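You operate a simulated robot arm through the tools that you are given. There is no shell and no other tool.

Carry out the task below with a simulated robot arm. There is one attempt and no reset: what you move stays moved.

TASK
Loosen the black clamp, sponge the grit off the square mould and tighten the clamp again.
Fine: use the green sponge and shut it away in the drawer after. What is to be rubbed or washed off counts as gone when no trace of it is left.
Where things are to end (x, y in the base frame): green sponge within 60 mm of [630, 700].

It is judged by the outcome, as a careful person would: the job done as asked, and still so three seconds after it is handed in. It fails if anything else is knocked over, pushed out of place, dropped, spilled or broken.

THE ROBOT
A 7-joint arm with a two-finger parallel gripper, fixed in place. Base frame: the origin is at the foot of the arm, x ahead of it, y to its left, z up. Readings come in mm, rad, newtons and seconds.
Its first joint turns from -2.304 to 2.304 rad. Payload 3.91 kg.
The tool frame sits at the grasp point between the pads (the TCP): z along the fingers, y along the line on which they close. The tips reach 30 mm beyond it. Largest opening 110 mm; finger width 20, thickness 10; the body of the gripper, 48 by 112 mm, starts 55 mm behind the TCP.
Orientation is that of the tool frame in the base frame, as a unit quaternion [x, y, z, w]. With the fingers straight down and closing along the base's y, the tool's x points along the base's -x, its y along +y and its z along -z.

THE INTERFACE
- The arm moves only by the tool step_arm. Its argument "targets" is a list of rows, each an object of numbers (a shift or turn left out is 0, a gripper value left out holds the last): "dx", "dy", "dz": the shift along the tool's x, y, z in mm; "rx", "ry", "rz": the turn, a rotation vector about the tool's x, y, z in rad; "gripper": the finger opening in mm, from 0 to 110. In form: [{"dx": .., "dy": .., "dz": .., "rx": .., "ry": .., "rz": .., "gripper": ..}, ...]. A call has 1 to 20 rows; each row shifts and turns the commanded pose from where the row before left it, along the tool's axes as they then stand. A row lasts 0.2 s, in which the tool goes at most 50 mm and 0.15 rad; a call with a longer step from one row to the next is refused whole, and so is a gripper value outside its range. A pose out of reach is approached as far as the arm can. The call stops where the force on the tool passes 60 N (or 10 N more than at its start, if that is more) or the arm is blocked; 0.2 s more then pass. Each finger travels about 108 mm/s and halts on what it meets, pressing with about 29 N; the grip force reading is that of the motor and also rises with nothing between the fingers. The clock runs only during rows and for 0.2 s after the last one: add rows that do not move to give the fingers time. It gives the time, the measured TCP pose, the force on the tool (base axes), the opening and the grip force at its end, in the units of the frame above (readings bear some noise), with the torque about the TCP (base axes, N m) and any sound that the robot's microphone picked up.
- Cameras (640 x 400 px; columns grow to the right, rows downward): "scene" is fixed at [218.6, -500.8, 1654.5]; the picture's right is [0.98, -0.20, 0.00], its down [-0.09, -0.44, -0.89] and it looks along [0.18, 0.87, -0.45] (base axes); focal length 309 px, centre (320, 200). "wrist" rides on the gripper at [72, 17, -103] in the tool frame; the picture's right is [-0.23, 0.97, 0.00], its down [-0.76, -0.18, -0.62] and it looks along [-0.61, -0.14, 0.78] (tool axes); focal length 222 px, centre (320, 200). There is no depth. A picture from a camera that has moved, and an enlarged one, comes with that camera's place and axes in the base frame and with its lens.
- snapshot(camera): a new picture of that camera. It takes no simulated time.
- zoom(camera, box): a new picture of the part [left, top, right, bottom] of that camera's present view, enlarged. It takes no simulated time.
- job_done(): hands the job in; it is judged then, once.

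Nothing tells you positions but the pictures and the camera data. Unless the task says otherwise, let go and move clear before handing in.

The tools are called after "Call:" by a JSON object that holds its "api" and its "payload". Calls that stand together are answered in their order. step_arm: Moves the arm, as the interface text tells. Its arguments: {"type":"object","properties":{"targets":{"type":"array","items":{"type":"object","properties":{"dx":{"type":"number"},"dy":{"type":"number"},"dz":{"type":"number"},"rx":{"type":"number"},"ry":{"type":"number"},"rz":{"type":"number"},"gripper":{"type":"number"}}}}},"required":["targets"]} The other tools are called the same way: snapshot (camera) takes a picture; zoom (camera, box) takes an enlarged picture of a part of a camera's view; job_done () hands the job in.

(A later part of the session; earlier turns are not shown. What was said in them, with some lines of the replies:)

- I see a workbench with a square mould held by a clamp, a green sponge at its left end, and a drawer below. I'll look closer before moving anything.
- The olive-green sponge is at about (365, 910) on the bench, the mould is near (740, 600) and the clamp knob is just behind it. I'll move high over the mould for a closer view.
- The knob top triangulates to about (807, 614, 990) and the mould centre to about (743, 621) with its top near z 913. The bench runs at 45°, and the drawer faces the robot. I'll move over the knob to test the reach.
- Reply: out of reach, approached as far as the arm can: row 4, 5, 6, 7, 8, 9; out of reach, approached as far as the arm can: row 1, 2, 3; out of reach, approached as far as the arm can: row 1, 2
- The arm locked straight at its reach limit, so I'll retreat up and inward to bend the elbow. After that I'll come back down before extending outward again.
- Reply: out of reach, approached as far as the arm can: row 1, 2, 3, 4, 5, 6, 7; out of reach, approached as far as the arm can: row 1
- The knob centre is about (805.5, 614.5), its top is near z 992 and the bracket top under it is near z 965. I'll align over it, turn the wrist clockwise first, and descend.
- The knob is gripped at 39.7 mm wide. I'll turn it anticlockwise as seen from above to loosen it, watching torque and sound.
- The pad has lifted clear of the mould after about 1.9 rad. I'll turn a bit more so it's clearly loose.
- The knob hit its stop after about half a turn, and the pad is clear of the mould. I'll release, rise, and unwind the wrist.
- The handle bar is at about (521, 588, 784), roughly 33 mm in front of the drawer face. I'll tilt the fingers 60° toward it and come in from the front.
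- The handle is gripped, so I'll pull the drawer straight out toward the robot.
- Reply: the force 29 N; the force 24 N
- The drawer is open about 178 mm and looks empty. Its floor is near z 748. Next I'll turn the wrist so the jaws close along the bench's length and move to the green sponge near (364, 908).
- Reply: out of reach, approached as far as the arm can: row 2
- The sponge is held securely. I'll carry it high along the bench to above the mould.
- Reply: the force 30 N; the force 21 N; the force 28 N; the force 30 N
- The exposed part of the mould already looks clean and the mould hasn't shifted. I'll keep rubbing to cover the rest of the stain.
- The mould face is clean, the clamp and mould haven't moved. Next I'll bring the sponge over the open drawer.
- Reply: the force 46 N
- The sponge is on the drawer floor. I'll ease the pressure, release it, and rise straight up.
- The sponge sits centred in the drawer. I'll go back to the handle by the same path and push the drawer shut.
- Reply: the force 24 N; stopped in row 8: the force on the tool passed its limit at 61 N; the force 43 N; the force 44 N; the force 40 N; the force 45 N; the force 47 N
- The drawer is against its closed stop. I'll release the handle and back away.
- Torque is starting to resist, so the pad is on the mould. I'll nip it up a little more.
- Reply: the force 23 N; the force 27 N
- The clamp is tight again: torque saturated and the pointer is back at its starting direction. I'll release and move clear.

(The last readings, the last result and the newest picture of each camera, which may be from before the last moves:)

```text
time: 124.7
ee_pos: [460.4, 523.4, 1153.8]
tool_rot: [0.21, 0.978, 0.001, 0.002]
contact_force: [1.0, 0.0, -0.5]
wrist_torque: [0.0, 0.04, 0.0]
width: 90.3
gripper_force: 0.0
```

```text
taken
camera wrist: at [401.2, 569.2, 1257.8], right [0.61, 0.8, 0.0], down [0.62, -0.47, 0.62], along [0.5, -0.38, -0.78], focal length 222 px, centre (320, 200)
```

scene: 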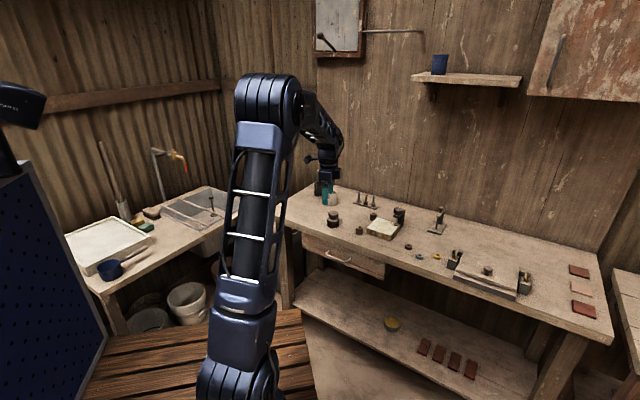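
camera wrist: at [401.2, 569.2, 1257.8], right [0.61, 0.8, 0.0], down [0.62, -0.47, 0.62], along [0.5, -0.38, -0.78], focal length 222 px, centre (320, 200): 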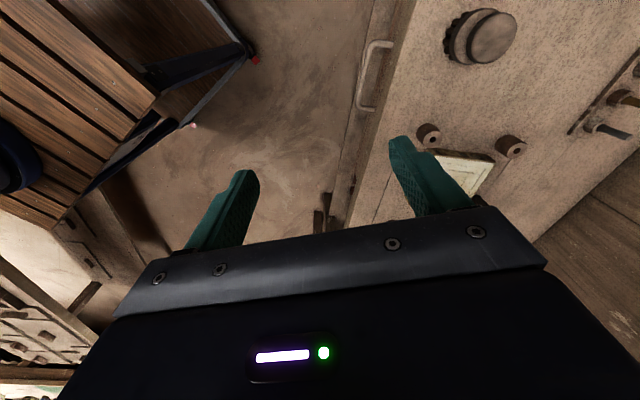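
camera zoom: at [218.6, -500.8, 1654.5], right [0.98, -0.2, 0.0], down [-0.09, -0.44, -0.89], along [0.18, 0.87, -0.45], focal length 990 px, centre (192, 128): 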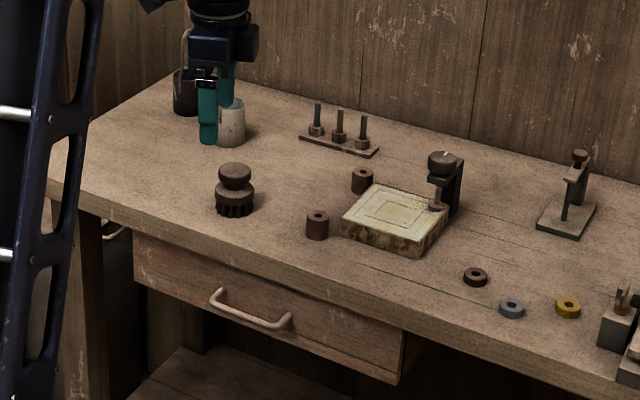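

Call:
{"api": "zoom", "payload": {"camera": "scene", "box": [364, 212, 402, 242]}}

Call:
{"api": "zoom", "payload": {"camera": "scene", "box": [295, 230, 395, 285]}}

```text
13.33 times, centred on (383, 227) of scene
camera zoom: at [218.6, -500.8, 1654.5], right [0.98, -0.2, 0.0], down [-0.09, -0.44, -0.89], along [0.18, 0.87, -0.45], focal length 4125 px, centre (-520, -160)
```

zoom: 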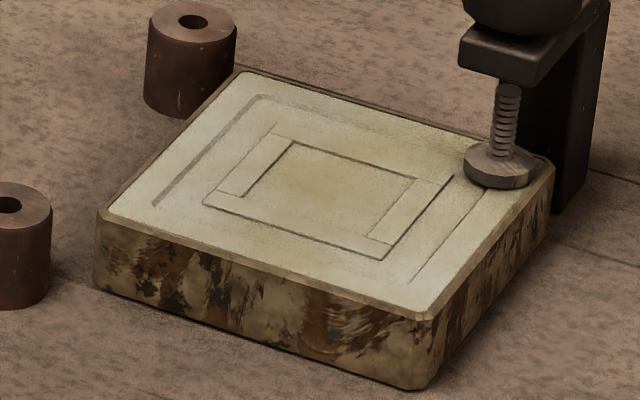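

```text
6.40 times, centred on (345, 258) of scene
camera zoom: at [218.6, -500.8, 1654.5], right [0.98, -0.2, 0.0], down [-0.09, -0.44, -0.89], along [0.18, 0.87, -0.45], focal length 1980 px, centre (160, -168)
```

zoom: 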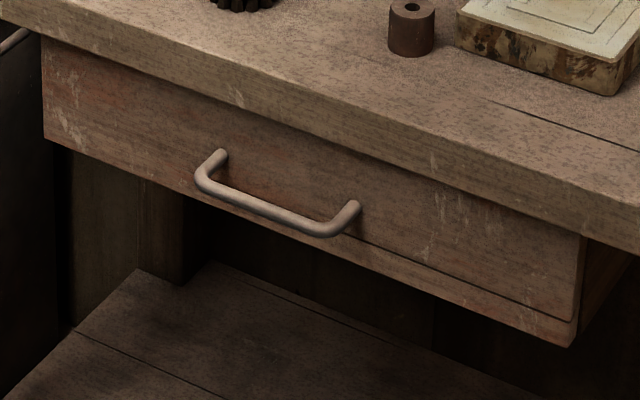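

The mould is clean with no grit left on its face, and the clamp is tight with its pointer back where it started. The drawer is shut with the green sponge inside, nothing else has moved, and the arm is clear, so I'm handing in the job.

Call:
{"api": "job_done", "payload": {}}

```text
The job is handed in.
```

The job is done and handed in; no verdict has come back yet. The final pictures show each part as asked:

- **Clamp:** I loosened it about half a turn, until it reached its stop. After sponging I tightened it until the grip slipped on the knob. The pad is back on the mould and the pointer is where it started.
- **Mould:** The grit on the top face is gone, with no trace in the close-ups, and the mould has not moved.
- **Sponge:** It is in the closed drawer. I set it down about 8 mm from the [630, 700] mark, though I could not check it once the drawer was shut.
- **Everything else:** Nothing else on the bench looks moved or knocked over, and the arm is clear with the gripper empty.

There was also a darker, blue-green sponge on the wash table. I took "green sponge" to mean the olive-green one on the bench and used that.
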